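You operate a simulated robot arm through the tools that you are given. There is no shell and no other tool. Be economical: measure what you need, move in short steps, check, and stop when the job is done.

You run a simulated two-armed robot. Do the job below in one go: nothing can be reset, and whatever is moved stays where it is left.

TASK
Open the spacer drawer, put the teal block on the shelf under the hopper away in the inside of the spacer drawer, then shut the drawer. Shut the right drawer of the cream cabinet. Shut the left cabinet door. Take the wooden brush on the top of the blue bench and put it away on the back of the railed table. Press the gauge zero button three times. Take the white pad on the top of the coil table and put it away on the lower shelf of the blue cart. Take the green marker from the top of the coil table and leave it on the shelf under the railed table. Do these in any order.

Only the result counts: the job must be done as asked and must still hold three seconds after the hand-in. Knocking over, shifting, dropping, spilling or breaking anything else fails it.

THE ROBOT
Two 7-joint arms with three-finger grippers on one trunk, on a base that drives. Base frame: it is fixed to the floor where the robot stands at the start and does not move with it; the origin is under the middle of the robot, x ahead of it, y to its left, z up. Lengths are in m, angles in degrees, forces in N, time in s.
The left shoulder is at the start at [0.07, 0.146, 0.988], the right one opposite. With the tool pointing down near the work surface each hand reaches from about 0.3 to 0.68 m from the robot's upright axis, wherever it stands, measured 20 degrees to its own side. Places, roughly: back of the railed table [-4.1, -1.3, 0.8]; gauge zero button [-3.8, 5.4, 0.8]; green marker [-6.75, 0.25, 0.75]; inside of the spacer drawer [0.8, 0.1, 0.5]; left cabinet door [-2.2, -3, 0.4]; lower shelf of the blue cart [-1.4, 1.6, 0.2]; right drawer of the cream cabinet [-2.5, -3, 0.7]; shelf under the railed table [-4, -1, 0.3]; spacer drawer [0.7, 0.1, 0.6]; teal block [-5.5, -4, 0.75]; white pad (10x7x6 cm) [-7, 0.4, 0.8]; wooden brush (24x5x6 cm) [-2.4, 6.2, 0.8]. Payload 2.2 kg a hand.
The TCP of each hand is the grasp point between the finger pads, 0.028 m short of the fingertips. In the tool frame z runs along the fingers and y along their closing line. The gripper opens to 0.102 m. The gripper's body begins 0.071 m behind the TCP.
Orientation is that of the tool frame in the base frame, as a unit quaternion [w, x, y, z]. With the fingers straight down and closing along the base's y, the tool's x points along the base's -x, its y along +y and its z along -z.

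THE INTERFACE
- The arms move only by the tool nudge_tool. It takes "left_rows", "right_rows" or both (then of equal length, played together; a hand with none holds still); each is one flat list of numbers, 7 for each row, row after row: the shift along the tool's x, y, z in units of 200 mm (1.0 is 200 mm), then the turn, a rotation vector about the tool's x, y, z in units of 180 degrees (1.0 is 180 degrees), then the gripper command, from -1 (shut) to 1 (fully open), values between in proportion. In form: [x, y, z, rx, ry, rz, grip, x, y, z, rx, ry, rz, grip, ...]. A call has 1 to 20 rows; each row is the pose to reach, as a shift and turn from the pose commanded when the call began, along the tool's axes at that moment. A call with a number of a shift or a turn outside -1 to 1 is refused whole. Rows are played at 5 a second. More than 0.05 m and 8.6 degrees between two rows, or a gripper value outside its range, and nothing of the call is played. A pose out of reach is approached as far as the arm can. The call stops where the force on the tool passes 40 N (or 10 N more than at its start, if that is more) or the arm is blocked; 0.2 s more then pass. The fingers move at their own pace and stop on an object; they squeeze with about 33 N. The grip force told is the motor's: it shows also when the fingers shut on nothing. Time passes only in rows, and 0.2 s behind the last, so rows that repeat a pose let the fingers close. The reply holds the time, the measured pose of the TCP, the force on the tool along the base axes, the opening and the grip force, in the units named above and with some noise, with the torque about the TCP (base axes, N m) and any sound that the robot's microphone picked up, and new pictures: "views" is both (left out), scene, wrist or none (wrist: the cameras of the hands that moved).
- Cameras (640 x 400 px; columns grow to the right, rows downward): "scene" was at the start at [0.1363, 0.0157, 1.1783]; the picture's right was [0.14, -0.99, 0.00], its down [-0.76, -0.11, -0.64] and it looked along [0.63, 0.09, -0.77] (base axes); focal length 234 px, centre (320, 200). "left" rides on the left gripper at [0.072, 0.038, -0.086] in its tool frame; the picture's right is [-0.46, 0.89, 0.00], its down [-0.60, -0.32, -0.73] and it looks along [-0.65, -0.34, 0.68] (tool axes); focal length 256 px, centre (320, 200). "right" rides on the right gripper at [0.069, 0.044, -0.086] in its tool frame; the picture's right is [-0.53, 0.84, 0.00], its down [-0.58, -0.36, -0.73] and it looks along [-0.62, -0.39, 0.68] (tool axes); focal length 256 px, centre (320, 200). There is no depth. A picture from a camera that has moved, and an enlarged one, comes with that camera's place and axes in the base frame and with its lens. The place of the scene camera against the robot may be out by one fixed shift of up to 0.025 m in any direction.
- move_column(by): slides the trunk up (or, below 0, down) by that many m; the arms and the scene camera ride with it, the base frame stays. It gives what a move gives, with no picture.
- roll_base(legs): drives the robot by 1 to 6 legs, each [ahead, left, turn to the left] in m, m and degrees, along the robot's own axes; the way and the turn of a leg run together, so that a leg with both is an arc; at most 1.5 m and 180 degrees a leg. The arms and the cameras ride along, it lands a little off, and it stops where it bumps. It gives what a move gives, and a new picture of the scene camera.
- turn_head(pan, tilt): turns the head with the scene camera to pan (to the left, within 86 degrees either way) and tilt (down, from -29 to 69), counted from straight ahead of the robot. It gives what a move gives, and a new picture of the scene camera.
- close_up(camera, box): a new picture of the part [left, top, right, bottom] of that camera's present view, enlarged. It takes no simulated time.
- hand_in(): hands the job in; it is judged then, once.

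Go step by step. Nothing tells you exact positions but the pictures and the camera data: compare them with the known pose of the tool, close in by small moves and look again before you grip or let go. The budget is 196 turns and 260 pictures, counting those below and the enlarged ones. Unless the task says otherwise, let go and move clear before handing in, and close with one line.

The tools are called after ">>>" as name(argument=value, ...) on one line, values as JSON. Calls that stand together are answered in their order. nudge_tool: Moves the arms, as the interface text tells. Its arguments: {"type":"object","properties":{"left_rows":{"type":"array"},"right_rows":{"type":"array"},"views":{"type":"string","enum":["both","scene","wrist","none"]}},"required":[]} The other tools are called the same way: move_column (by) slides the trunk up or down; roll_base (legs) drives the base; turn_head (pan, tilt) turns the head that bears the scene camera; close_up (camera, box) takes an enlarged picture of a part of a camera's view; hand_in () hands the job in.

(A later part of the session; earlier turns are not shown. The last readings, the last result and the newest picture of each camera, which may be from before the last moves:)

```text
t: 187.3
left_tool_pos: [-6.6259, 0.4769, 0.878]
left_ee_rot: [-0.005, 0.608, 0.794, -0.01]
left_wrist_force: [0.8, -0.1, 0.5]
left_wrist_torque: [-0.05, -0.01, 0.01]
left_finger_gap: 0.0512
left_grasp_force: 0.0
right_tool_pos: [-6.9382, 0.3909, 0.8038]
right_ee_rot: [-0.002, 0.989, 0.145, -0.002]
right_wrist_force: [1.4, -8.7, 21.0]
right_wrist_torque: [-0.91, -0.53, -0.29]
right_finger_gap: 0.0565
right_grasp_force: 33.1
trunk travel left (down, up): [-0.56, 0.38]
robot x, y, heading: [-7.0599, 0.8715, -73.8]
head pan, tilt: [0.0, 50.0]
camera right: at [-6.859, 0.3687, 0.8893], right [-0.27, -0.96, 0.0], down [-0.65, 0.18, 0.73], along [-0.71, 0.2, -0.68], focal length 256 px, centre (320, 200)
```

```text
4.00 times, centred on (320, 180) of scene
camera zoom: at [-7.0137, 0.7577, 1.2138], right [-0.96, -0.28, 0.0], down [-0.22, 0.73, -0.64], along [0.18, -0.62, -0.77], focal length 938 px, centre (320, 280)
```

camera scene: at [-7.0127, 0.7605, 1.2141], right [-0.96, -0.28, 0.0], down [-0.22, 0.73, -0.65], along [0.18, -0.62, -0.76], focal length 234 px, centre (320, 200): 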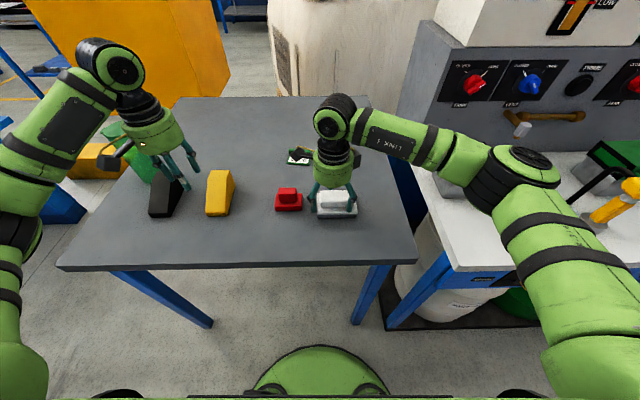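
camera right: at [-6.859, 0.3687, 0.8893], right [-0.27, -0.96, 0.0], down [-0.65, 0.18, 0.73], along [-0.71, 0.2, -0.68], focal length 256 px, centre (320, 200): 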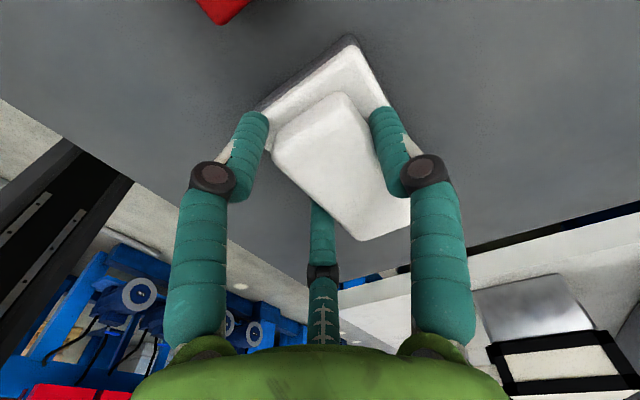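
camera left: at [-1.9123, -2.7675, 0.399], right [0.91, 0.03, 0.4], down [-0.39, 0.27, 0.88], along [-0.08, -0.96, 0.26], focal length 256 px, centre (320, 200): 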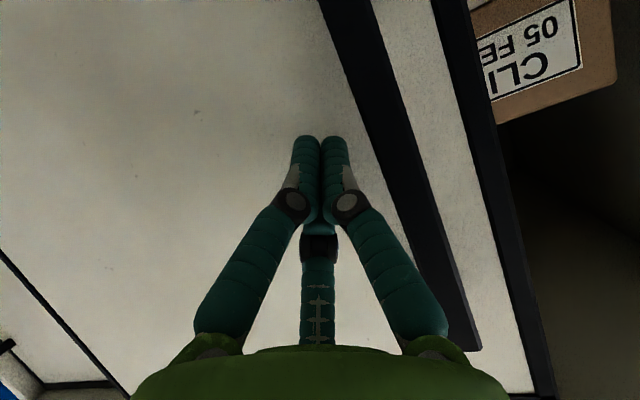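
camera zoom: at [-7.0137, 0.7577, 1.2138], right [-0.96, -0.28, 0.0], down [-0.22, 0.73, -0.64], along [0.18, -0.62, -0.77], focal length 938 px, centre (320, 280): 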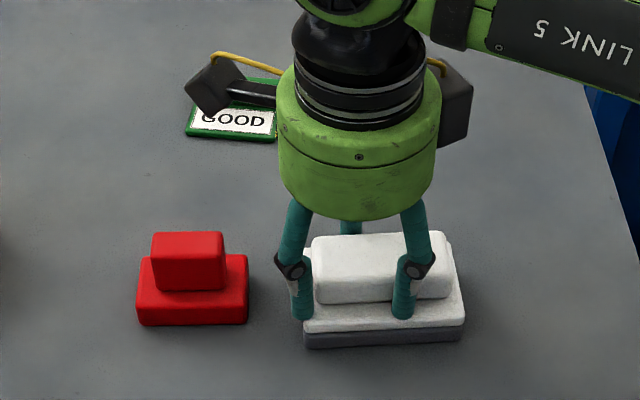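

Gripped but off-center to the left by ~2 cm. I'll reopen, shift right, raise a few mm and regrip.

>>> nudge_tool(right_rows=[0, 0, -0.03, 0, 0, 0, 1, 0, 0, -0.06, 0, 0, 0, 1, -0.1, 0, -0.06, 0, 0, 0, 1, -0.1, 0, -0.02, 0, 0, 0, 1, -0.1, 0, -0.02, 0, 0, 0, -1, -0.1, 0, -0.02, 0, 0, 0, -1, -0.1, 0, -0.02, 0, 0, 0, -1], views="none")

>>> close_up(camera="scene", box=[240, 130, 400, 230])

```text
t: 188.9
left_tool_pos: [-6.6257, 0.476, 0.8779]
left_ee_rot: [-0.006, 0.608, 0.794, -0.011]
left_wrist_force: [-0.2, 0.4, 0.2]
left_wrist_torque: [0.01, 0.0, -0.01]
left_finger_gap: 0.0509
left_grasp_force: 0.0
right_tool_pos: [-6.9592, 0.3858, 0.8056]
right_ee_rot: [-0.003, 0.989, 0.146, -0.003]
right_wrist_force: [2.4, -1.9, 7.7]
right_wrist_torque: [-0.26, -0.28, 0.15]
right_finger_gap: 0.0591
right_grasp_force: 33.0
trunk travel left (down, up): [-0.56, 0.38]
robot x, y, heading: [-7.0623, 0.8752, -73.5]
head pan, tilt: [0.0, 50.0]
```

```text
4.00 times, centred on (320, 180) of scene
camera zoom: at [-7.0129, 0.7569, 1.2136], right [-0.96, -0.28, 0.0], down [-0.22, 0.73, -0.64], along [0.18, -0.62, -0.77], focal length 938 px, centre (320, 280)
```

zoom: 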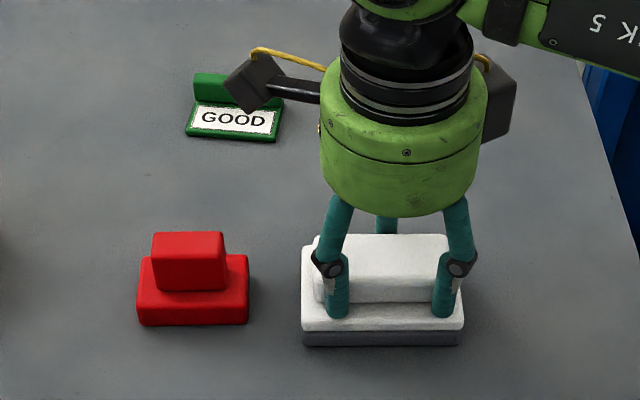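

Centered grip now. I'll lift and carry it back and right, then look toward the marker.

>>> nudge_tool(right_rows=[0, 0, -0.15, 0, 0, 0, -1, 0, 0, -0.35, 0, 0, 0, -1, 0, 0, -0.55, 0, 0, 0, -1, -0.15, -0.15, -0.6, 0, 0, 0, -1, -0.3, -0.3, -0.6, 0, 0, 0, -1, -0.45, -0.45, -0.6, 0, 0, 0, -1, -0.6, -0.6, -0.6, 0, 0, 0, -1], views="both")

```text
t: 190.5
left_tool_pos: [-6.6267, 0.4749, 0.8775]
left_ee_rot: [-0.004, 0.609, 0.793, -0.011]
left_wrist_force: [0.3, 0.8, 0.8]
left_wrist_torque: [-0.02, -0.05, 0.02]
left_finger_gap: 0.0512
left_grasp_force: 0.1
right_tool_pos: [-7.1056, 0.4659, 0.9289]
right_ee_rot: [-0.005, 0.989, 0.146, -0.003]
right_wrist_force: [-0.4, 0.5, -0.9]
right_wrist_torque: [-0.01, -0.03, 0.0]
right_finger_gap: 0.0589
right_grasp_force: 33.5
trunk travel left (down, up): [-0.56, 0.38]
robot x, y, heading: [-7.0602, 0.8718, -73.4]
head pan, tilt: [0.0, 50.0]
camera scene: at [-7.0149, 0.7567, 1.2136], right [-0.96, -0.28, 0.0], down [-0.22, 0.73, -0.64], along [0.18, -0.62, -0.77], focal length 234 px, centre (320, 200)
camera right: at [-7.0277, 0.4434, 1.0142], right [-0.27, -0.96, -0.01], down [-0.65, 0.18, 0.74], along [-0.71, 0.2, -0.68], focal length 256 px, centre (320, 200)
```

scene: 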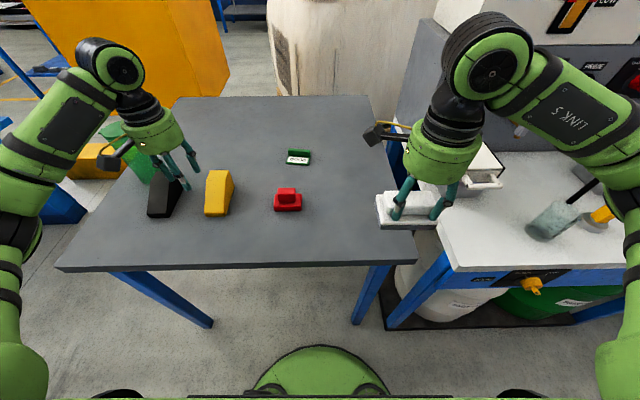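
right: 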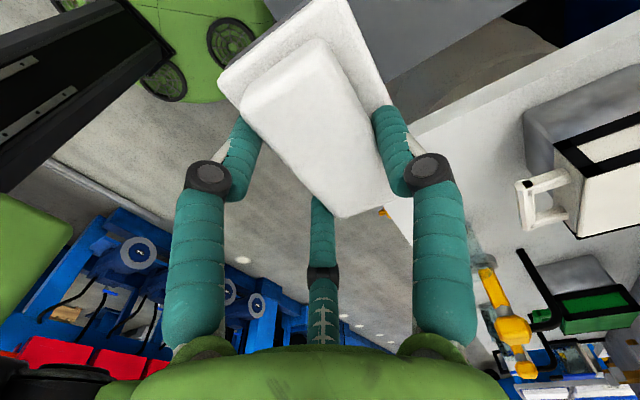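

The pad is held. Next the marker with the left hand: raise, bring it over to the marker while rotating 90°.

>>> nudge_tool(left_rows=[0, 0, -0.15, 0, 0, 0.04, 1, 0, 0, -0.3, 0, 0, 0.08, 1, 0, -0.12, -0.3, 0, 0, 0.125, 1, 0, -0.24, -0.3, 0, 0, 0.17, 1, -0.02, -0.36, -0.3, 0, 0, 0.215, 1, -0.05, -0.48, -0.3, 0, 0, 0.26, 1, -0.1, -0.6, -0.3, 0, 0, 0.305, 1, -0.15, -0.7, -0.3, 0, 0, 0.35, 1, -0.2, -0.8, -0.3, 0, 0, 0.395, 1, -0.25, -0.9, -0.3, 0, 0, 0.44, 1, -0.3, -1, -0.3, 0, 0, 0.48, 1, -0.3, -1, -0.3, 0, 0, 0.5, 1], views="wrist")

>>> roll_base(legs=[[0.07, 0, 0]])

```text
t: 193.1
left_tool_pos: [-6.8028, 0.3658, 0.9428]
left_ee_rot: [0.005, 0.991, 0.13, -0.011]
left_wrist_force: [0.2, 0.0, -0.4]
left_wrist_torque: [-0.01, -0.01, 0.02]
left_finger_gap: 0.1018
left_grasp_force: 0.1
right_tool_pos: [-7.1031, 0.4651, 0.9288]
right_ee_rot: [-0.006, 0.989, 0.147, -0.003]
right_wrist_force: [1.0, -0.4, 0.1]
right_wrist_torque: [0.02, 0.02, -0.01]
right_finger_gap: 0.059
right_grasp_force: 33.3
trunk travel left (down, up): [-0.56, 0.38]
robot x, y, heading: [-7.0584, 0.8759, -73.9]
head pan, tilt: [0.0, 50.0]
camera left: at [-6.7191, 0.3498, 1.0269], right [-0.22, -0.98, 0.02], down [-0.65, 0.16, 0.74], along [-0.73, 0.15, -0.67], focal length 256 px, centre (320, 200)
```

left: 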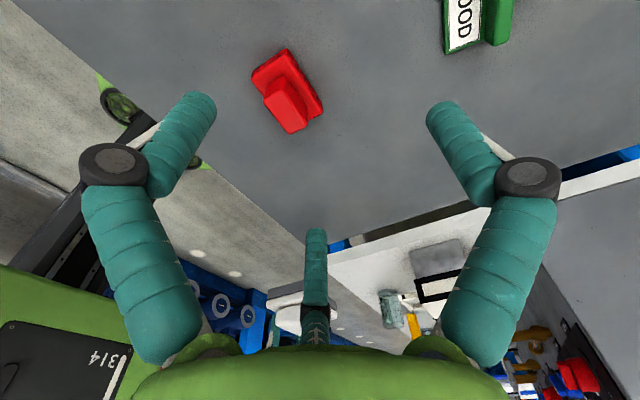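

```text
t: 194.2
left_tool_pos: [-6.7827, 0.3011, 0.9413]
left_ee_rot: [0.003, 0.992, 0.129, -0.012]
left_wrist_force: [0.0, -0.7, -0.3]
left_wrist_torque: [0.02, -0.01, 0.0]
left_finger_gap: 0.102
left_grasp_force: 0.2
right_tool_pos: [-7.0847, 0.3975, 0.9283]
right_ee_rot: [-0.005, 0.989, 0.146, -0.003]
right_wrist_force: [-0.1, -0.4, -1.0]
right_wrist_torque: [0.02, 0.0, 0.02]
right_finger_gap: 0.0587
right_grasp_force: 33.5
trunk travel left (down, up): [-0.56, 0.38]
robot x, y, heading: [-7.0393, 0.8074, -73.5]
head pan, tilt: [0.0, 50.0]
camera scene: at [-6.9934, 0.6896, 1.2134], right [-0.96, -0.28, 0.0], down [-0.22, 0.73, -0.64], along [0.18, -0.62, -0.77], focal length 234 px, centre (320, 200)
```

scene: 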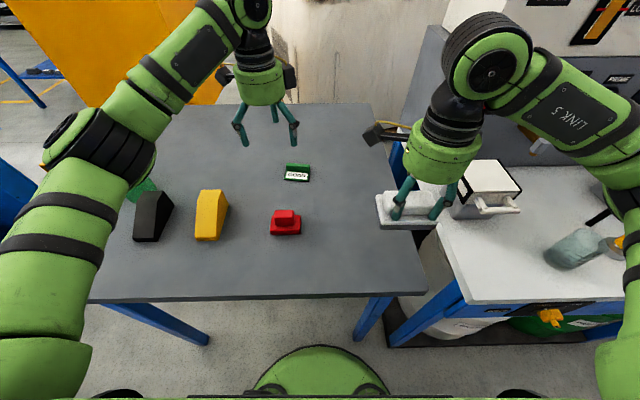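

Marker est. (-6.81, 0.22). Moving the left hand above it and partly down, then check by wrist view.

>>> nudge_tool(left_rows=[-0.13, 0.2, 0, 0, 0, 0, 1, -0.25, 0.38, 0.05, 0, 0, 0, 1, -0.25, 0.38, 0.25, 0, 0, 0, 1, -0.25, 0.38, 0.4, 0, 0, 0, 1], views="wrist")

>>> close_up(camera="scene", box=[220, 110, 380, 210])

```text
t: 195.2
left_tool_pos: [-6.8105, 0.2176, 0.8603]
left_ee_rot: [0.004, 0.991, 0.13, -0.011]
left_wrist_force: [0.6, -0.6, 0.4]
left_wrist_torque: [0.01, -0.01, 0.01]
left_finger_gap: 0.1019
left_grasp_force: 0.0
left hand out of reach, approached as far as the arm can: row 2, 3, 4
right_tool_pos: [-7.0862, 0.3992, 0.9309]
right_ee_rot: [-0.006, 0.989, 0.146, -0.003]
right_wrist_force: [-0.5, 0.4, -0.7]
right_wrist_torque: [0.02, 0.0, 0.02]
right_finger_gap: 0.0588
right_grasp_force: 33.0
trunk travel left (down, up): [-0.56, 0.38]
robot x, y, heading: [-7.0365, 0.8073, -73.8]
head pan, tilt: [0.0, 50.0]
camera left: at [-6.729, 0.2015, 0.9455], right [-0.22, -0.98, 0.02], down [-0.65, 0.16, 0.74], along [-0.73, 0.15, -0.67], focal length 256 px, centre (320, 200)
```

left: 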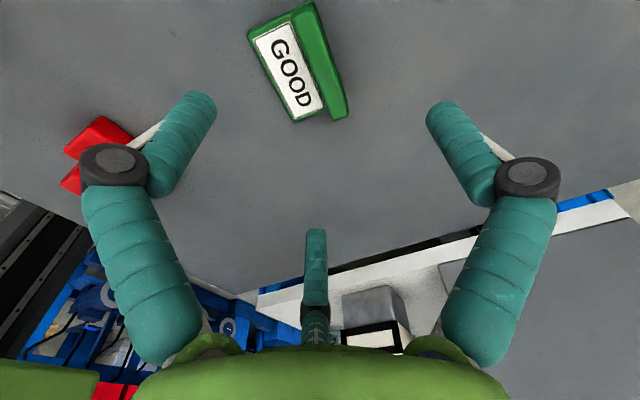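

```text
4.00 times, centred on (300, 160) of scene
camera zoom: at [-6.9941, 0.6896, 1.2134], right [-0.96, -0.28, 0.0], down [-0.22, 0.73, -0.64], along [0.18, -0.62, -0.77], focal length 938 px, centre (400, 360)
```

zoom: 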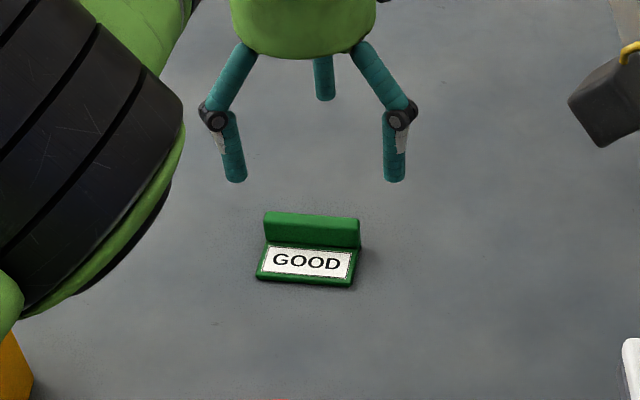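

Marker plate is ~1 cm ahead and 2 cm left of the hand. Arm is near its reach limit, so I'll roll 3 cm closer.

>>> roll_base(legs=[[0.03, 0, 0]])

>>> nudge_tool(left_rows=[0.09, -0.07, 0, 0, 0, 0, 1, 0.09, -0.07, 0.15, 0, 0, 0, 1, 0.09, -0.07, 0.25, 0, 0, 0, 1], views="wrist")

```text
t: 196.0
left_tool_pos: [-6.8031, 0.1909, 0.8614]
left_ee_rot: [0.004, 0.991, 0.13, -0.012]
left_wrist_force: [-0.4, 0.7, -1.0]
left_wrist_torque: [-0.02, 0.02, -0.01]
left_finger_gap: 0.102
left_grasp_force: 0.1
right_tool_pos: [-7.0773, 0.3721, 0.9296]
right_ee_rot: [-0.004, 0.989, 0.146, -0.003]
right_wrist_force: [0.3, -0.6, -1.2]
right_wrist_torque: [-0.02, -0.03, -0.04]
right_finger_gap: 0.0589
right_grasp_force: 32.9
trunk travel left (down, up): [-0.56, 0.38]
robot x, y, heading: [-7.0293, 0.7789, -73.7]
head pan, tilt: [0.0, 50.0]
camera scene: at [-6.9857, 0.6634, 1.2136], right [-0.96, -0.28, 0.0], down [-0.22, 0.73, -0.64], along [0.18, -0.62, -0.77], focal length 234 px, centre (320, 200)
```

scene: 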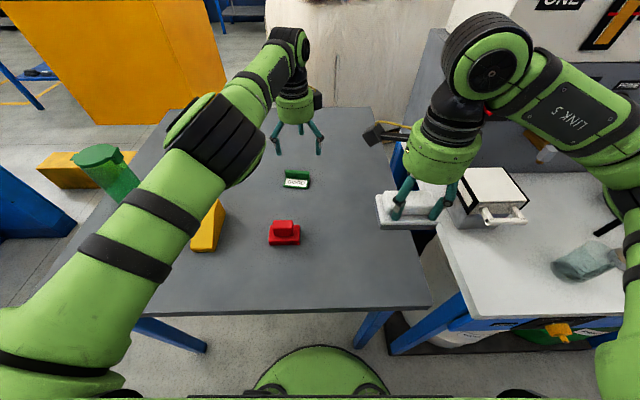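

```text
t: 196.8
left_tool_pos: [-6.7903, 0.19, 0.8105]
left_ee_rot: [0.004, 0.991, 0.131, -0.012]
left_wrist_force: [1.4, 0.5, 0.8]
left_wrist_torque: [0.02, -0.04, -0.01]
left_finger_gap: 0.1019
left_grasp_force: 0.0
left hand out of reach, approached as far as the arm can: row 1, 2, 3
right_tool_pos: [-7.077, 0.371, 0.9294]
right_ee_rot: [-0.006, 0.989, 0.146, -0.003]
right_wrist_force: [0.1, 0.5, -0.3]
right_wrist_torque: [0.0, 0.02, 0.0]
right_finger_gap: 0.0588
right_grasp_force: 33.3
trunk travel left (down, up): [-0.56, 0.38]
robot x, y, heading: [-7.0329, 0.7785, -73.3]
head pan, tilt: [0.0, 50.0]
camera left: at [-6.7077, 0.1732, 0.8946], right [-0.22, -0.98, 0.01], down [-0.65, 0.16, 0.74], along [-0.73, 0.15, -0.67], focal length 256 px, centre (320, 200)
```

left: 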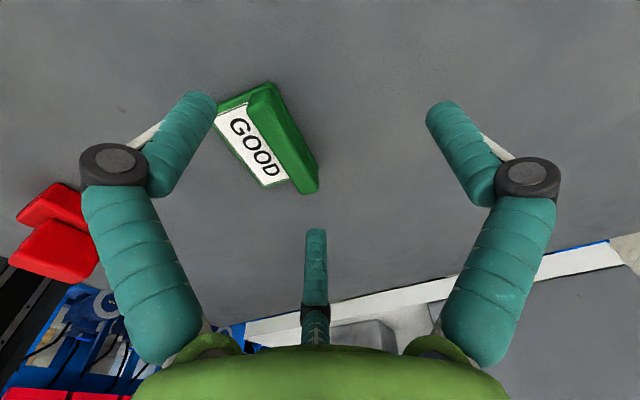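

Need ~1.5 cm back and 1 cm left; adjusting before descending.

>>> nudge_tool(left_rows=[0.05, -0.1, 0, 0, 0, 0, 1, 0.05, -0.1, 0, 0, 0, 0, 1], views="wrist")

```text
t: 197.4
left_tool_pos: [-6.7832, 0.1897, 0.8108]
left_ee_rot: [0.003, 0.991, 0.131, -0.011]
left_wrist_force: [-0.3, 0.1, -0.2]
left_wrist_torque: [-0.03, -0.03, -0.03]
left_finger_gap: 0.1019
left_grasp_force: 0.0
left hand out of reach, approached as far as the arm can: row 1, 2
right_tool_pos: [-7.0773, 0.371, 0.9289]
right_ee_rot: [-0.007, 0.989, 0.146, -0.004]
right_wrist_force: [-0.7, -0.7, -1.5]
right_wrist_torque: [-0.02, -0.01, -0.03]
right_finger_gap: 0.0589
right_grasp_force: 32.4
trunk travel left (down, up): [-0.56, 0.38]
robot x, y, heading: [-7.0317, 0.7771, -73.7]
head pan, tilt: [0.0, 50.0]
camera left: at [-6.7017, 0.1735, 0.8954], right [-0.22, -0.98, 0.01], down [-0.65, 0.16, 0.74], along [-0.73, 0.15, -0.67], focal length 256 px, centre (320, 200)
```

left: 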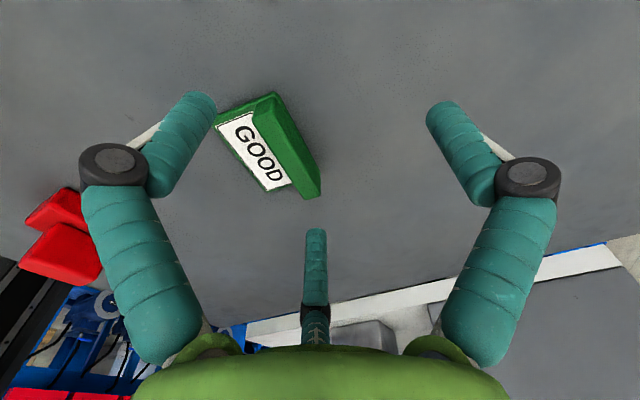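

The arm seems at a joint limit in that direction; I'll use the base to move back 2 cm and check.

>>> roll_base(legs=[[-0.02, 0, 0]])

>>> nudge_tool(left_rows=[0, 0, 0.05, 0, 0, 0, 1, 0, 0, 0.1, 0, 0, 0, 1], views="wrist")

```text
t: 198.2
left_tool_pos: [-6.7891, 0.2082, 0.8094]
left_ee_rot: [0.003, 0.992, 0.13, -0.011]
left_wrist_force: [0.5, -0.3, 0.2]
left_wrist_torque: [0.02, 0.02, 0.0]
left_finger_gap: 0.1018
left_grasp_force: 0.0
right_tool_pos: [-7.0835, 0.3886, 0.9268]
right_ee_rot: [-0.006, 0.989, 0.147, -0.003]
right_wrist_force: [-0.3, -0.6, -0.8]
right_wrist_torque: [0.02, 0.0, 0.02]
right_finger_gap: 0.0589
right_grasp_force: 33.1
trunk travel left (down, up): [-0.56, 0.38]
robot x, y, heading: [-7.0368, 0.8019, -73.6]
head pan, tilt: [0.0, 50.0]
camera scene: at [-6.9907, 0.6801, 1.2132], right [-0.96, -0.28, 0.0], down [-0.22, 0.74, -0.64], along [0.18, -0.62, -0.77], focal length 234 px, centre (320, 200)
```

scene: 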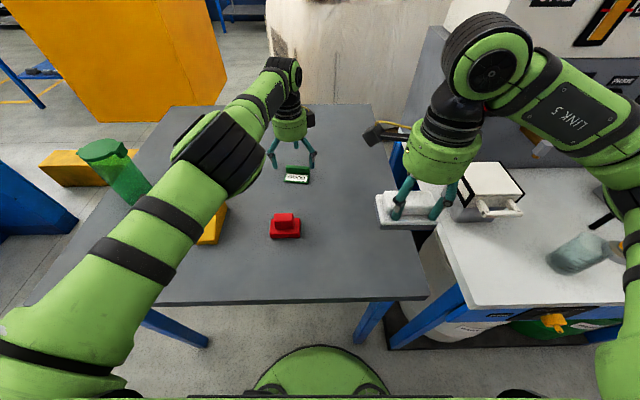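

```text
t: 198.8
left_tool_pos: [-6.7884, 0.2092, 0.7908]
left_ee_rot: [0.004, 0.991, 0.131, -0.011]
left_wrist_force: [0.5, 1.1, 1.0]
left_wrist_torque: [-0.02, -0.02, -0.03]
left_finger_gap: 0.1019
left_grasp_force: 0.0
right_tool_pos: [-7.0817, 0.3903, 0.9289]
right_ee_rot: [-0.006, 0.989, 0.146, -0.003]
right_wrist_force: [0.2, 0.8, -0.2]
right_wrist_torque: [0.0, 0.01, -0.01]
right_finger_gap: 0.0591
right_grasp_force: 33.2
trunk travel left (down, up): [-0.56, 0.38]
robot x, y, heading: [-7.0362, 0.7978, -73.4]
head pan, tilt: [0.0, 50.0]
camera left: at [-6.7069, 0.1932, 0.8744], right [-0.22, -0.98, 0.01], down [-0.65, 0.16, 0.74], along [-0.73, 0.15, -0.67], focal length 256 px, centre (320, 200)
```

left: 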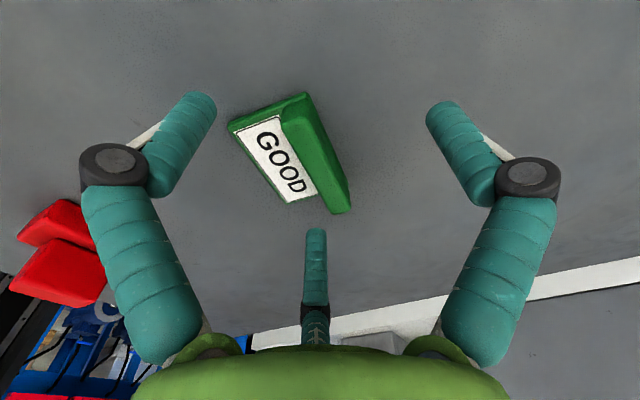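

Aligned over the marker's plate. Closing the left gripper and lifting.

>>> nudge_tool(left_rows=[0.03, 0, 0.015, 0, 0, 0, 1, 0.03, 0, 0.015, 0, 0, 0, -1, 0.03, 0, 0.015, 0, 0, 0, -1, 0.03, 0, 0.015, 0, 0, 0, -1, 0.03, 0, 0.015, 0, 0, 0, -1], views="wrist")

```text
t: 200.0
left_tool_pos: [-6.7836, 0.2099, 0.7879]
left_ee_rot: [0.003, 0.991, 0.13, -0.011]
left_wrist_force: [-0.1, -1.4, 5.3]
left_wrist_torque: [-0.03, -0.16, -0.02]
left_finger_gap: 0.0216
left_grasp_force: 32.5
right_tool_pos: [-7.082, 0.3911, 0.9288]
right_ee_rot: [-0.004, 0.989, 0.147, -0.004]
right_wrist_force: [0.3, 0.4, -0.5]
right_wrist_torque: [0.03, 0.03, 0.02]
right_finger_gap: 0.059
right_grasp_force: 32.9
trunk travel left (down, up): [-0.56, 0.38]
robot x, y, heading: [-7.0381, 0.7975, -73.6]
head pan, tilt: [0.0, 50.0]
camera left: at [-6.7011, 0.1938, 0.8719], right [-0.22, -0.98, 0.01], down [-0.65, 0.16, 0.74], along [-0.73, 0.15, -0.67], focal length 256 px, centre (320, 200)
```

left: 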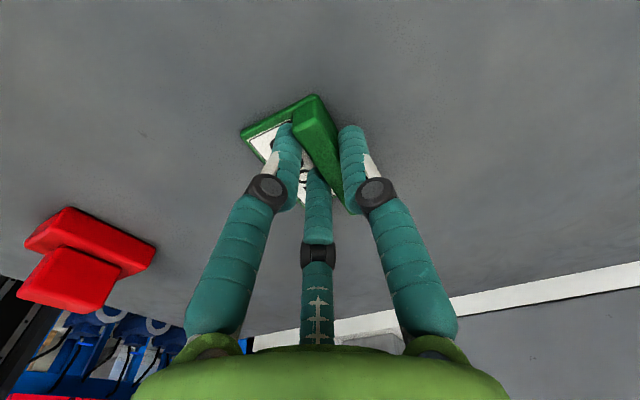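

Marker gripped. Lift, back out to the aisle, and turn east.

>>> nudge_tool(left_rows=[0, 0, -0.15, 0, 0, 0, -1, 0, 0, -0.35, 0, 0, 0, -1, 0, 0, -0.55, 0, 0, 0, -1, 0, 0, -0.75, 0, 0, 0, -1], views="none")

>>> roll_base(legs=[[-0.52, 0, 0], [0, 0, 90]])

>>> turn_head(pan=-10, tilt=20)

```text
t: 201.0
left_tool_pos: [-6.7857, 0.2232, 0.9408]
left_ee_rot: [0.002, 0.991, 0.131, -0.011]
left_wrist_force: [-1.1, -0.3, -0.7]
left_wrist_torque: [-0.02, 0.03, 0.0]
left_finger_gap: 0.0215
left_grasp_force: 32.7
left hand out of reach, approached as far as the arm can: row 3, 4
right_tool_pos: [-7.0835, 0.3904, 0.9294]
right_ee_rot: [-0.006, 0.989, 0.146, -0.003]
right_wrist_force: [0.2, 0.1, -0.3]
right_wrist_torque: [0.03, 0.02, 0.02]
right_finger_gap: 0.059
right_grasp_force: 32.8
trunk travel left (down, up): [-0.56, 0.38]
robot x, y, heading: [-7.0352, 0.7976, -73.5]
head pan, tilt: [0.0, 50.0]
```

```text
t: 207.8
left_tool_pos: [-6.6007, 1.5384, 0.9406]
left_ee_rot: [0.01, 0.613, 0.79, -0.006]
left_wrist_force: [0.8, 0.7, -1.2]
left_wrist_torque: [0.01, 0.03, 0.02]
left_finger_gap: 0.0218
left_grasp_force: 33.0
right_tool_pos: [-6.7708, 1.2429, 0.9291]
right_ee_rot: [-0.001, 0.6, 0.8, -0.005]
right_wrist_force: [-0.3, -0.6, -1.4]
right_wrist_torque: [-0.03, -0.01, 0.0]
right_finger_gap: 0.0589
right_grasp_force: 32.9
trunk travel left (down, up): [-0.56, 0.38]
robot x, y, heading: [-7.1816, 1.293, 16.0]
head pan, tilt: [0.0, 50.0]
camera scene: at [-7.0468, 1.3325, 1.2134], right [0.27, -0.96, 0.0], down [-0.74, -0.21, -0.64], along [0.62, 0.18, -0.77], focal length 234 px, centre (320, 200)
```

scene: 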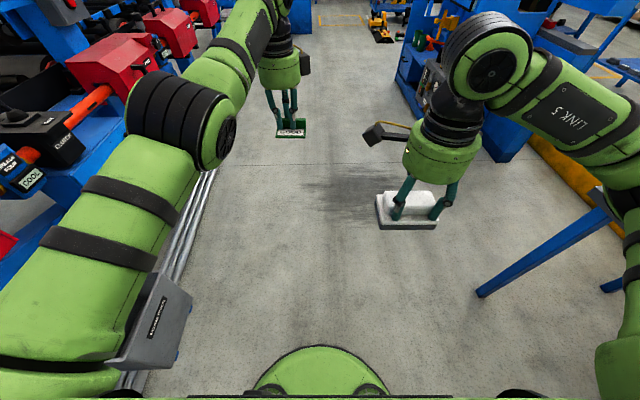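

```text
t: 208.8
left_tool_pos: [-6.6018, 1.5391, 0.9399]
left_ee_rot: [0.01, 0.612, 0.791, -0.006]
left_wrist_force: [0.0, -0.5, 0.0]
left_wrist_torque: [0.01, -0.01, 0.01]
left_finger_gap: 0.0213
left_grasp_force: 33.1
right_tool_pos: [-6.772, 1.244, 0.9294]
right_ee_rot: [-0.002, 0.6, 0.8, -0.006]
right_wrist_force: [-0.3, 0.4, -1.0]
right_wrist_torque: [0.01, 0.01, 0.04]
right_finger_gap: 0.0589
right_grasp_force: 33.3
trunk travel left (down, up): [-0.56, 0.38]
robot x, y, heading: [-7.1794, 1.2884, 16.1]
head pan, tilt: [-10.0, 20.0]
camera scene: at [-7.0283, 1.321, 1.2589], right [0.1, -0.99, 0.0], down [-0.34, -0.04, -0.94], along [0.93, 0.1, -0.34], focal length 234 px, centre (320, 200)
```

scene: 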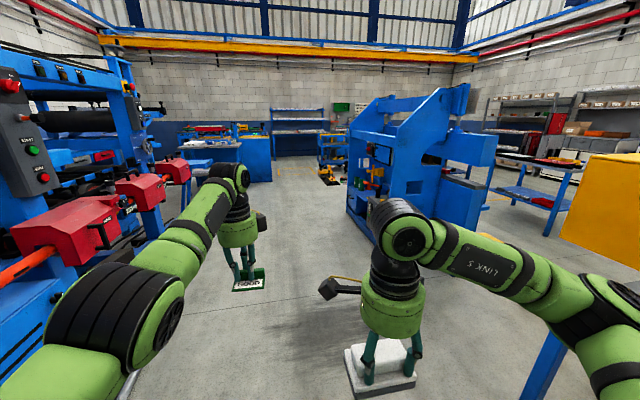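

Both items are held. I'll tuck the left arm and drive east along the aisle.

>>> nudge_tool(left_rows=[0, -0.2, 0, 0, 0, 0, -1, 0, -0.4, 0, 0, 0, 0, -1, 0, -0.6, 0, 0, 0, 0, -1, 0.1, -0.75, 0, 0, 0, 0, -1], views="none")

>>> roll_base(legs=[[1.4, 0, 0], [1.4, 0, 0]])

>>> turn_head(pan=-50, tilt=20)

```text
t: 209.8
left_tool_pos: [-6.6007, 1.5399, 0.9408]
left_ee_rot: [0.009, 0.613, 0.79, -0.006]
left_wrist_force: [-0.5, 0.8, 1.3]
left_wrist_torque: [0.01, 0.01, 0.02]
left_finger_gap: 0.0216
left_grasp_force: 33.3
left hand out of reach, approached as far as the arm can: row 1, 2, 3, 4
right_tool_pos: [-6.7715, 1.2428, 0.9297]
right_ee_rot: [-0.001, 0.6, 0.8, -0.007]
right_wrist_force: [-0.1, -0.2, -0.5]
right_wrist_torque: [-0.02, 0.03, 0.01]
right_finger_gap: 0.0589
right_grasp_force: 33.4
trunk travel left (down, up): [-0.56, 0.38]
robot x, y, heading: [-7.1799, 1.2924, 16.2]
head pan, tilt: [-10.0, 20.0]
```

```text
t: 223.2
left_tool_pos: [-3.9179, 2.2097, 0.9408]
left_ee_rot: [0.011, 0.62, 0.785, -0.006]
left_wrist_force: [-0.4, 0.4, -1.3]
left_wrist_torque: [-0.01, 0.0, 0.01]
left_finger_gap: 0.0217
left_grasp_force: 33.1
right_tool_pos: [-4.0945, 1.917, 0.9285]
right_ee_rot: [-0.002, 0.608, 0.794, -0.006]
right_wrist_force: [-0.2, 0.3, -0.6]
right_wrist_torque: [0.03, 0.0, 0.01]
right_finger_gap: 0.0589
right_grasp_force: 33.2
trunk travel left (down, up): [-0.56, 0.38]
robot x, y, heading: [-4.5015, 1.9767, 14.8]
head pan, tilt: [-10.0, 20.0]
camera scene: at [-4.3495, 2.0016, 1.259], right [0.08, -1.0, 0.0], down [-0.34, -0.03, -0.94], along [0.94, 0.08, -0.34], focal length 234 px, centre (320, 200)
```

scene: 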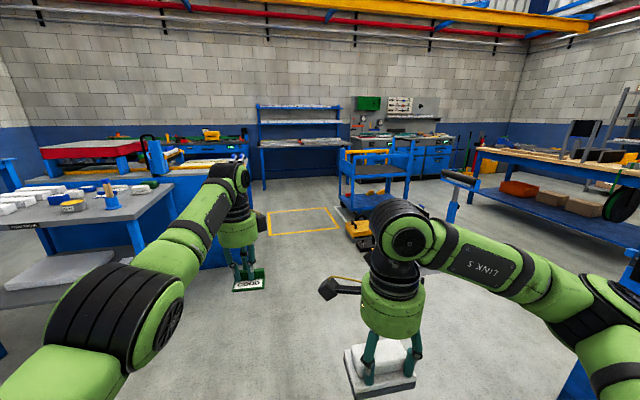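

```text
t: 224.2
left_tool_pos: [-3.9171, 2.2098, 0.9401]
left_ee_rot: [0.01, 0.621, 0.784, -0.006]
left_wrist_force: [0.0, 0.2, -0.6]
left_wrist_torque: [0.05, 0.02, 0.0]
left_finger_gap: 0.0214
left_grasp_force: 33.2
right_tool_pos: [-4.095, 1.919, 0.9288]
right_ee_rot: [-0.002, 0.608, 0.794, -0.007]
right_wrist_force: [-0.4, -0.1, -1.6]
right_wrist_torque: [0.0, 0.0, -0.01]
right_finger_gap: 0.0587
right_grasp_force: 33.0
trunk travel left (down, up): [-0.56, 0.38]
robot x, y, heading: [-4.499, 1.9775, 14.8]
head pan, tilt: [-50.0, 20.0]
camera scene: at [-4.3663, 1.9403, 1.259], right [-0.58, -0.82, 0.0], down [-0.28, 0.2, -0.94], along [0.77, -0.54, -0.34], focal length 234 px, centre (320, 200)
```

scene: 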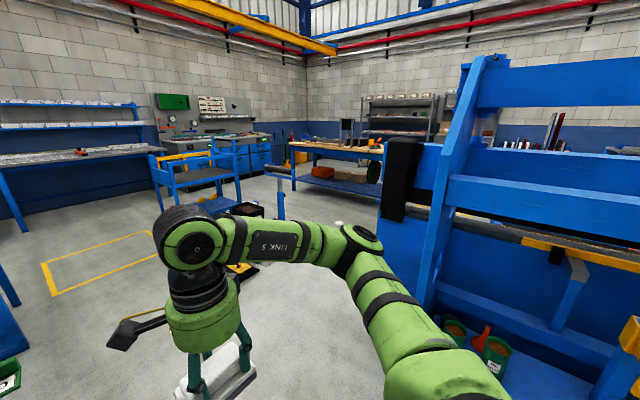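

The blue cart is straight ahead. First I'll fix the left arm, which is at a joint limit, by undoing its yaw.

>>> nudge_tool(left_rows=[0, 0, 0, 0, 0, -0.045, -1, 0, 0, 0, 0, 0, -0.09, -1, 0, 0, 0, 0, 0, -0.135, -1, 0, 0, 0, 0, 0, -0.18, -1, 0, 0, 0, 0, 0, -0.225, -1, 0, 0, 0, 0, 0, -0.27, -1, 0, 0, 0, 0, 0, -0.315, -1, 0, 0, 0, 0, 0, -0.36, -1, 0, 0, 0, 0, 0, -0.405, -1, 0, 0, 0, 0, 0, -0.45, -1, 0, 0, 0, 0, 0, -0.495, -1], views="none")

>>> turn_head(pan=0, tilt=20)

```text
t: 226.6
left_tool_pos: [-3.9176, 2.2094, 0.9398]
left_ee_rot: [0.003, -0.109, 0.994, -0.012]
left_wrist_force: [0.0, 0.4, -0.7]
left_wrist_torque: [0.01, 0.02, -0.01]
left_finger_gap: 0.0216
left_grasp_force: 32.9
right_tool_pos: [-4.0952, 1.9177, 0.9277]
right_ee_rot: [-0.002, 0.609, 0.793, -0.007]
right_wrist_force: [1.0, -0.1, -1.5]
right_wrist_torque: [-0.02, 0.01, -0.02]
right_finger_gap: 0.0588
right_grasp_force: 33.0
trunk travel left (down, up): [-0.56, 0.38]
robot x, y, heading: [-4.4973, 1.9781, 14.6]
head pan, tilt: [-50.0, 20.0]
```

```text
t: 227.8
left_tool_pos: [-3.9175, 2.21, 0.9404]
left_ee_rot: [0.003, -0.107, 0.994, -0.011]
left_wrist_force: [-0.6, 0.9, -1.4]
left_wrist_torque: [0.01, 0.04, 0.06]
left_finger_gap: 0.0218
left_grasp_force: 32.9
right_tool_pos: [-4.0946, 1.9193, 0.9292]
right_ee_rot: [-0.001, 0.609, 0.793, -0.008]
right_wrist_force: [0.0, -0.4, -0.3]
right_wrist_torque: [0.01, -0.05, 0.01]
right_finger_gap: 0.059
right_grasp_force: 32.9
trunk travel left (down, up): [-0.56, 0.38]
robot x, y, heading: [-4.5007, 1.9746, 14.8]
head pan, tilt: [0.0, 20.0]
camera scene: at [-4.3522, 2.0175, 1.259], right [0.25, -0.97, 0.0], down [-0.33, -0.09, -0.94], along [0.91, 0.24, -0.34], focal length 234 px, centre (320, 200)
```

scene: 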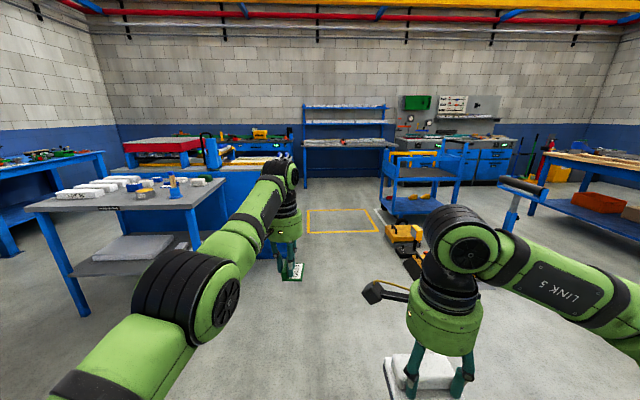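

Now retract the left hand and drive on toward the cart's north side.

>>> nudge_tool(left_rows=[0.2, 0, 0, 0, 0, 0, -1, 0.4, 0, 0, 0, 0, 0, -1, 0.6, 0, 0, 0, 0, 0, -1, 0.8, 0, 0, 0, 0, 0, -1, 1, 0, 0, 0, 0, 0, -1], views="none")

>>> roll_base(legs=[[0, 0, -4], [1.2, 0, 0], [1.1, 0, 0], [0, 0, -50]])

>>> turn_head(pan=0, tilt=40)

```text
t: 229.0
left_tool_pos: [-3.9177, 2.2105, 0.9396]
left_ee_rot: [0.003, -0.108, 0.994, -0.01]
left_wrist_force: [0.8, -0.5, -1.2]
left_wrist_torque: [-0.03, 0.02, 0.0]
left_finger_gap: 0.0216
left_grasp_force: 32.7
left hand out of reach, approached as far as the arm can: row 1, 2, 3, 4, 5
right_tool_pos: [-4.0946, 1.9174, 0.928]
right_ee_rot: [-0.002, 0.61, 0.793, -0.007]
right_wrist_force: [0.0, -0.1, -0.8]
right_wrist_torque: [0.01, 0.0, -0.01]
right_finger_gap: 0.0589
right_grasp_force: 32.3
trunk travel left (down, up): [-0.56, 0.38]
robot x, y, heading: [-4.4998, 1.9741, 14.7]
head pan, tilt: [0.0, 20.0]
```

```text
t: 242.9
left_tool_pos: [-1.7262, 2.0864, 0.941]
left_ee_rot: [-0.002, 0.341, 0.94, -0.011]
left_wrist_force: [0.3, -0.1, -1.3]
left_wrist_torque: [0.02, -0.04, 0.01]
left_finger_gap: 0.0218
left_grasp_force: 32.7
right_tool_pos: [-2.0652, 2.047, 0.929]
right_ee_rot: [-0.004, 0.895, 0.446, -0.005]
right_wrist_force: [-0.4, -0.4, -0.8]
right_wrist_torque: [-0.02, 0.03, -0.02]
right_finger_gap: 0.0591
right_grasp_force: 33.2
trunk travel left (down, up): [-0.56, 0.38]
robot x, y, heading: [-2.2686, 2.4026, -37.6]
head pan, tilt: [0.0, 20.0]
camera scene: at [-2.1448, 2.3213, 1.259], right [-0.61, -0.79, 0.0], down [-0.27, 0.21, -0.94], along [0.75, -0.57, -0.34], focal length 234 px, centre (320, 200)
```

scene: 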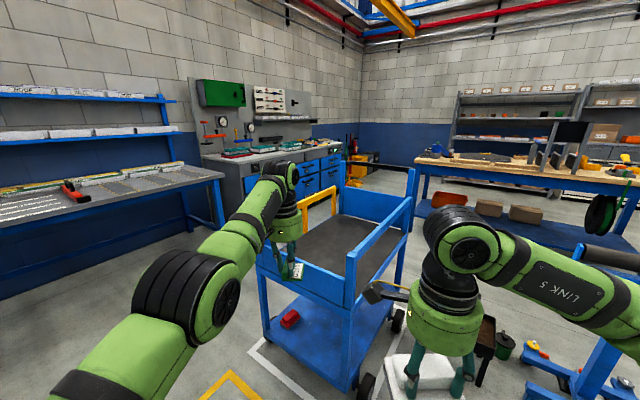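

```text
t: 243.7
left_tool_pos: [-1.7263, 2.0873, 0.94]
left_ee_rot: [-0.003, 0.34, 0.941, -0.012]
left_wrist_force: [0.2, 1.0, -0.8]
left_wrist_torque: [0.0, 0.0, -0.03]
left_finger_gap: 0.0216
left_grasp_force: 32.9
right_tool_pos: [-2.0663, 2.047, 0.9296]
right_ee_rot: [-0.004, 0.895, 0.445, -0.006]
right_wrist_force: [0.3, 0.5, -1.8]
right_wrist_torque: [0.01, 0.0, -0.03]
right_finger_gap: 0.059
right_grasp_force: 33.2
trunk travel left (down, up): [-0.56, 0.38]
robot x, y, heading: [-2.2695, 2.4016, -37.6]
head pan, tilt: [0.0, 40.0]
camera scene: at [-2.1511, 2.3263, 1.2277], right [-0.61, -0.79, 0.0], down [-0.51, 0.39, -0.77], along [0.61, -0.47, -0.64], focal length 234 px, centre (320, 200)
```

scene: 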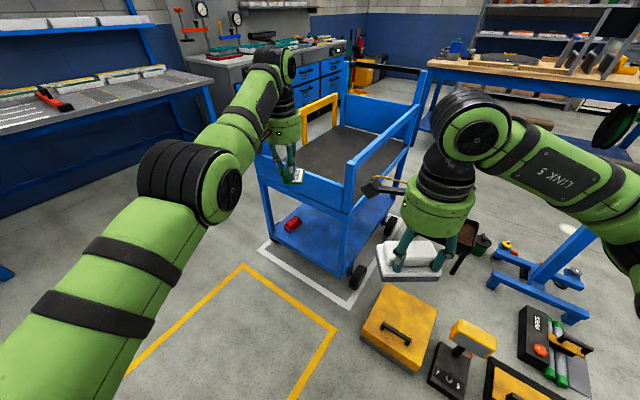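

The cart's lower shelf is reachable from this end, but the left arm is stuck extended. I'll test moving it sideways/up to free it.

>>> nudge_tool(left_rows=[0, 0.2, 0, 0, 0, 0, -1, 0, 0.4, 0, 0, 0, 0, -1, 0.1, 0.6, 0, 0, 0, 0, -1, 0.2, 0.8, 0, 0, 0, 0, -1], views="none")

```text
t: 244.7
left_tool_pos: [-1.6548, 2.2378, 0.9355]
left_ee_rot: [-0.002, 0.34, 0.94, -0.013]
left_wrist_force: [1.0, 0.5, -0.5]
left_wrist_torque: [0.02, 0.02, -0.01]
left_finger_gap: 0.0215
left_grasp_force: 32.9
right_tool_pos: [-2.0643, 2.0474, 0.9301]
right_ee_rot: [-0.003, 0.895, 0.445, -0.005]
right_wrist_force: [0.0, 0.1, -1.1]
right_wrist_torque: [0.04, 0.02, 0.02]
right_finger_gap: 0.059
right_grasp_force: 33.0
trunk travel left (down, up): [-0.56, 0.38]
robot x, y, heading: [-2.2705, 2.4022, -37.7]
head pan, tilt: [0.0, 40.0]
```

It moves now. Retract it.

>>> nudge_tool(left_rows=[0.2, 0, 0, 0, 0, 0, -1, 0.4, 0, 0, 0, 0, 0, -1, 0.6, 0, 0, 0, 0, 0, -1, 0.8, 0, 0, 0, 0, 0, -1, 1, 0, 0, 0, 0, 0, -1], views="none")

```text
t: 245.9
left_tool_pos: [-1.8093, 2.3577, 0.9353]
left_ee_rot: [-0.002, 0.34, 0.941, -0.011]
left_wrist_force: [0.7, -0.8, -0.9]
left_wrist_torque: [-0.02, 0.0, -0.03]
left_finger_gap: 0.0215
left_grasp_force: 32.5
right_tool_pos: [-2.066, 2.0471, 0.9297]
right_ee_rot: [-0.003, 0.895, 0.445, -0.005]
right_wrist_force: [0.0, 0.5, -1.2]
right_wrist_torque: [-0.02, -0.02, 0.0]
right_finger_gap: 0.059
right_grasp_force: 33.3
trunk travel left (down, up): [-0.56, 0.38]
robot x, y, heading: [-2.2653, 2.4008, -37.2]
head pan, tilt: [0.0, 40.0]
```

Left arm is tucked. Now stage in front of the cart's end, facing along its axis, and lower the trunk.

>>> roll_base(legs=[[0.23, 0.54, -26]])

>>> move_column(by=-0.4)

>>> turn_head(pan=-5, tilt=35)

```text
t: 249.2
left_tool_pos: [-1.3177, 2.335, 0.936]
left_ee_rot: [-0.005, 0.537, 0.844, -0.011]
left_wrist_force: [-0.6, -0.4, -0.7]
left_wrist_torque: [0.01, 0.01, -0.05]
left_finger_gap: 0.0215
left_grasp_force: 32.9
right_tool_pos: [-1.6825, 2.161, 0.9288]
right_ee_rot: [-0.005, 0.971, 0.239, -0.004]
right_wrist_force: [0.8, 0.2, -0.5]
right_wrist_torque: [0.0, 0.04, 0.01]
right_finger_gap: 0.0588
right_grasp_force: 33.0
trunk travel left (down, up): [-0.56, 0.38]
robot x, y, heading: [-1.7122, 2.5702, -62.5]
head pan, tilt: [0.0, 40.0]
camera scene: at [-1.6434, 2.4556, 1.2276], right [-0.89, -0.46, 0.0], down [-0.3, 0.57, -0.77], along [0.35, -0.68, -0.64], focal length 234 px, centre (320, 200)
```

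scene: 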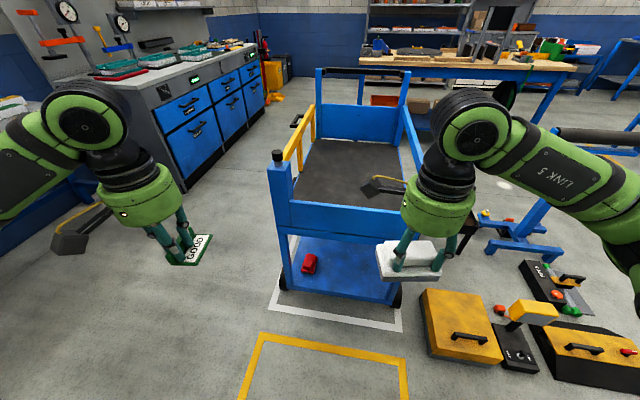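

```text
t: 253.1
left_tool_pos: [-1.3187, 2.3344, 0.5359]
left_ee_rot: [-0.005, 0.537, 0.844, -0.01]
left_wrist_force: [-1.1, 0.1, -0.3]
left_wrist_torque: [0.01, 0.02, 0.0]
left_finger_gap: 0.0214
left_grasp_force: 32.8
right_tool_pos: [-1.6833, 2.1619, 0.5286]
right_ee_rot: [-0.005, 0.971, 0.24, -0.005]
right_wrist_force: [0.8, 0.2, -0.5]
right_wrist_torque: [0.03, 0.02, -0.02]
right_finger_gap: 0.0592
right_grasp_force: 32.9
trunk travel left (down, up): [-0.16, 0.78]
robot x, y, heading: [-1.7156, 2.572, -62.7]
head pan, tilt: [0.0, 40.0]
```

```text
t: 253.7
left_tool_pos: [-1.3187, 2.3342, 0.5363]
left_ee_rot: [-0.005, 0.536, 0.844, -0.012]
left_wrist_force: [0.8, 0.3, -1.0]
left_wrist_torque: [0.02, 0.0, -0.03]
left_finger_gap: 0.0215
left_grasp_force: 33.1
right_tool_pos: [-1.683, 2.1594, 0.5282]
right_ee_rot: [-0.005, 0.971, 0.24, -0.004]
right_wrist_force: [0.8, -0.3, -1.0]
right_wrist_torque: [0.01, 0.0, 0.0]
right_finger_gap: 0.0588
right_grasp_force: 33.1
trunk travel left (down, up): [-0.16, 0.78]
robot x, y, heading: [-1.7147, 2.5722, -62.5]
head pan, tilt: [-5.0, 35.0]
camera scene: at [-1.649, 2.4498, 0.8351], right [-0.92, -0.38, 0.0], down [-0.22, 0.53, -0.82], along [0.31, -0.76, -0.57], focal length 234 px, centre (320, 200)
```

scene: 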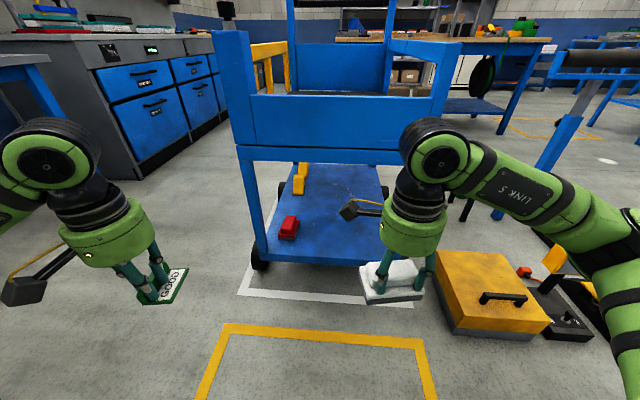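

The view is clear: shelf end edge ~0.66 ahead, tray underside z≈0.60, shelf z≈0.2. Lower a bit more, drop the right hand, shift left hand outward, then roll in.

>>> move_column(by=-0.15)

>>> nudge_tool(right_rows=[0, 0, 0.2, 0, 0, 0, -1, 0, 0, 0.4, 0, 0, 0, -1], left_rows=[0, 0.2, 0, 0, 0, 0, -1, 0, 0.4, 0, 0, 0, 0, -1], views="none")

>>> roll_base(legs=[[0.16, 0, 0]])

```text
t: 255.5
left_tool_pos: [-1.3188, 2.3344, 0.3855]
left_ee_rot: [-0.005, 0.536, 0.844, -0.011]
left_wrist_force: [-1.2, 0.1, -1.0]
left_wrist_torque: [0.01, 0.02, -0.01]
left_finger_gap: 0.0215
left_grasp_force: 32.7
right_tool_pos: [-1.6838, 2.1611, 0.3787]
right_ee_rot: [-0.006, 0.971, 0.239, -0.003]
right_wrist_force: [1.0, 0.7, -0.4]
right_wrist_torque: [0.04, -0.01, 0.0]
right_finger_gap: 0.0591
right_grasp_force: 32.7
trunk travel left (down, up): [-0.01, 0.93]
robot x, y, heading: [-1.7169, 2.5708, -62.5]
head pan, tilt: [-5.0, 35.0]
```

```text
t: 256.1
left_tool_pos: [-1.2457, 2.3691, 0.3851]
left_ee_rot: [-0.004, 0.537, 0.843, -0.011]
left_wrist_force: [0.3, 0.1, -0.8]
left_wrist_torque: [0.01, -0.01, -0.01]
left_finger_gap: 0.0214
left_grasp_force: 33.1
right_tool_pos: [-1.6833, 2.1605, 0.3018]
right_ee_rot: [-0.004, 0.971, 0.24, -0.004]
right_wrist_force: [0.6, -0.2, -0.9]
right_wrist_torque: [0.01, 0.01, 0.02]
right_finger_gap: 0.059
right_grasp_force: 33.1
trunk travel left (down, up): [-0.01, 0.93]
robot x, y, heading: [-1.7147, 2.5716, -62.6]
head pan, tilt: [-5.0, 35.0]
```

```text
t: 257.5
left_tool_pos: [-1.1741, 2.2254, 0.3852]
left_ee_rot: [-0.004, 0.538, 0.843, -0.01]
left_wrist_force: [0.1, 0.7, -0.9]
left_wrist_torque: [0.05, 0.03, 0.04]
left_finger_gap: 0.0217
left_grasp_force: 33.2
right_tool_pos: [-1.6138, 2.0204, 0.3006]
right_ee_rot: [-0.005, 0.971, 0.238, -0.004]
right_wrist_force: [0.1, 0.1, -1.3]
right_wrist_torque: [-0.02, 0.03, -0.03]
right_finger_gap: 0.0589
right_grasp_force: 32.7
trunk travel left (down, up): [-0.01, 0.93]
robot x, y, heading: [-1.6474, 2.4287, -63.1]
head pan, tilt: [-5.0, 35.0]
camera scene: at [-1.5772, 2.3091, 0.6851], right [-0.93, -0.38, 0.0], down [-0.22, 0.53, -0.82], along [0.31, -0.76, -0.57], focal length 234 px, centre (320, 200)
```

scene: 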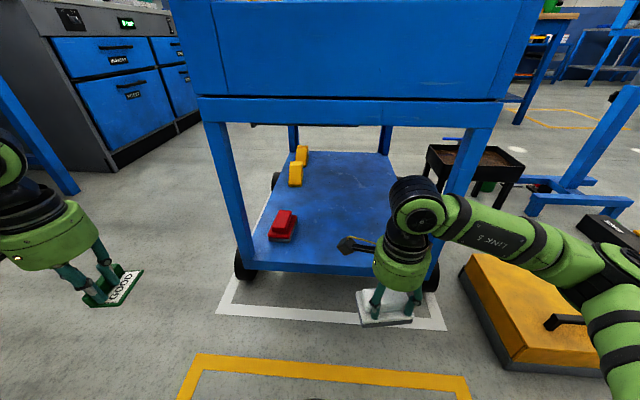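

Pad fits under the tray. I'll shift left a bit for post clearance and extend the arm in over the shelf.

>>> nudge_tool(right_rows=[0.13, 0, -0.03, 0, 0, 0, -1, 0.27, 0.05, -0.05, 0, 0, 0, -1, 0.4, 0.15, -0.05, 0, 0, 0, -1, 0.4, 0.32, -0.05, 0, 0, 0, -1, 0.4, 0.5, -0.05, 0, 0, 0, -1, 0.4, 0.67, -0.05, 0, 0, 0, -1, 0.4, 0.83, -0.05, 0, 0, 0, -1, 0.4, 1, -0.05, 0, 0, 0, -1], views="both")

```text
t: 259.3
left_tool_pos: [-1.174, 2.2254, 0.3845]
left_ee_rot: [-0.005, 0.539, 0.842, -0.01]
left_wrist_force: [0.5, 0.0, -0.4]
left_wrist_torque: [0.01, -0.04, 0.02]
left_finger_gap: 0.0216
left_grasp_force: 32.9
right_tool_pos: [-1.4483, 1.8795, 0.3097]
right_ee_rot: [-0.005, 0.971, 0.239, -0.004]
right_wrist_force: [-0.2, 0.3, -1.1]
right_wrist_torque: [-0.01, -0.01, -0.01]
right_finger_gap: 0.0589
right_grasp_force: 33.2
trunk travel left (down, up): [-0.01, 0.93]
robot x, y, heading: [-1.6423, 2.4294, -63.0]
head pan, tilt: [-5.0, 35.0]
camera scene: at [-1.5772, 2.3091, 0.6851], right [-0.93, -0.38, 0.0], down [-0.22, 0.53, -0.82], along [0.31, -0.76, -0.57], focal length 234 px, centre (320, 200)
camera right: at [-1.3654, 1.8723, 0.3941], right [-0.08, -1.0, -0.01], down [-0.67, 0.05, 0.74], along [-0.74, 0.07, -0.67], focal length 256 px, centre (320, 200)
```

scene: 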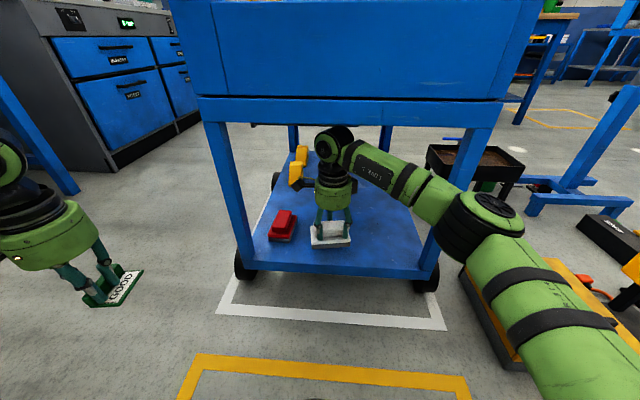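
right: 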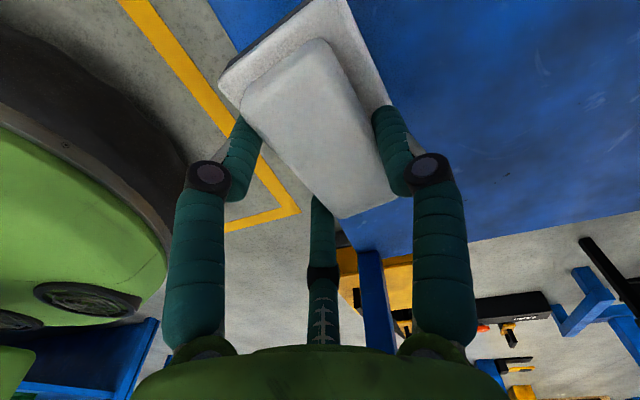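

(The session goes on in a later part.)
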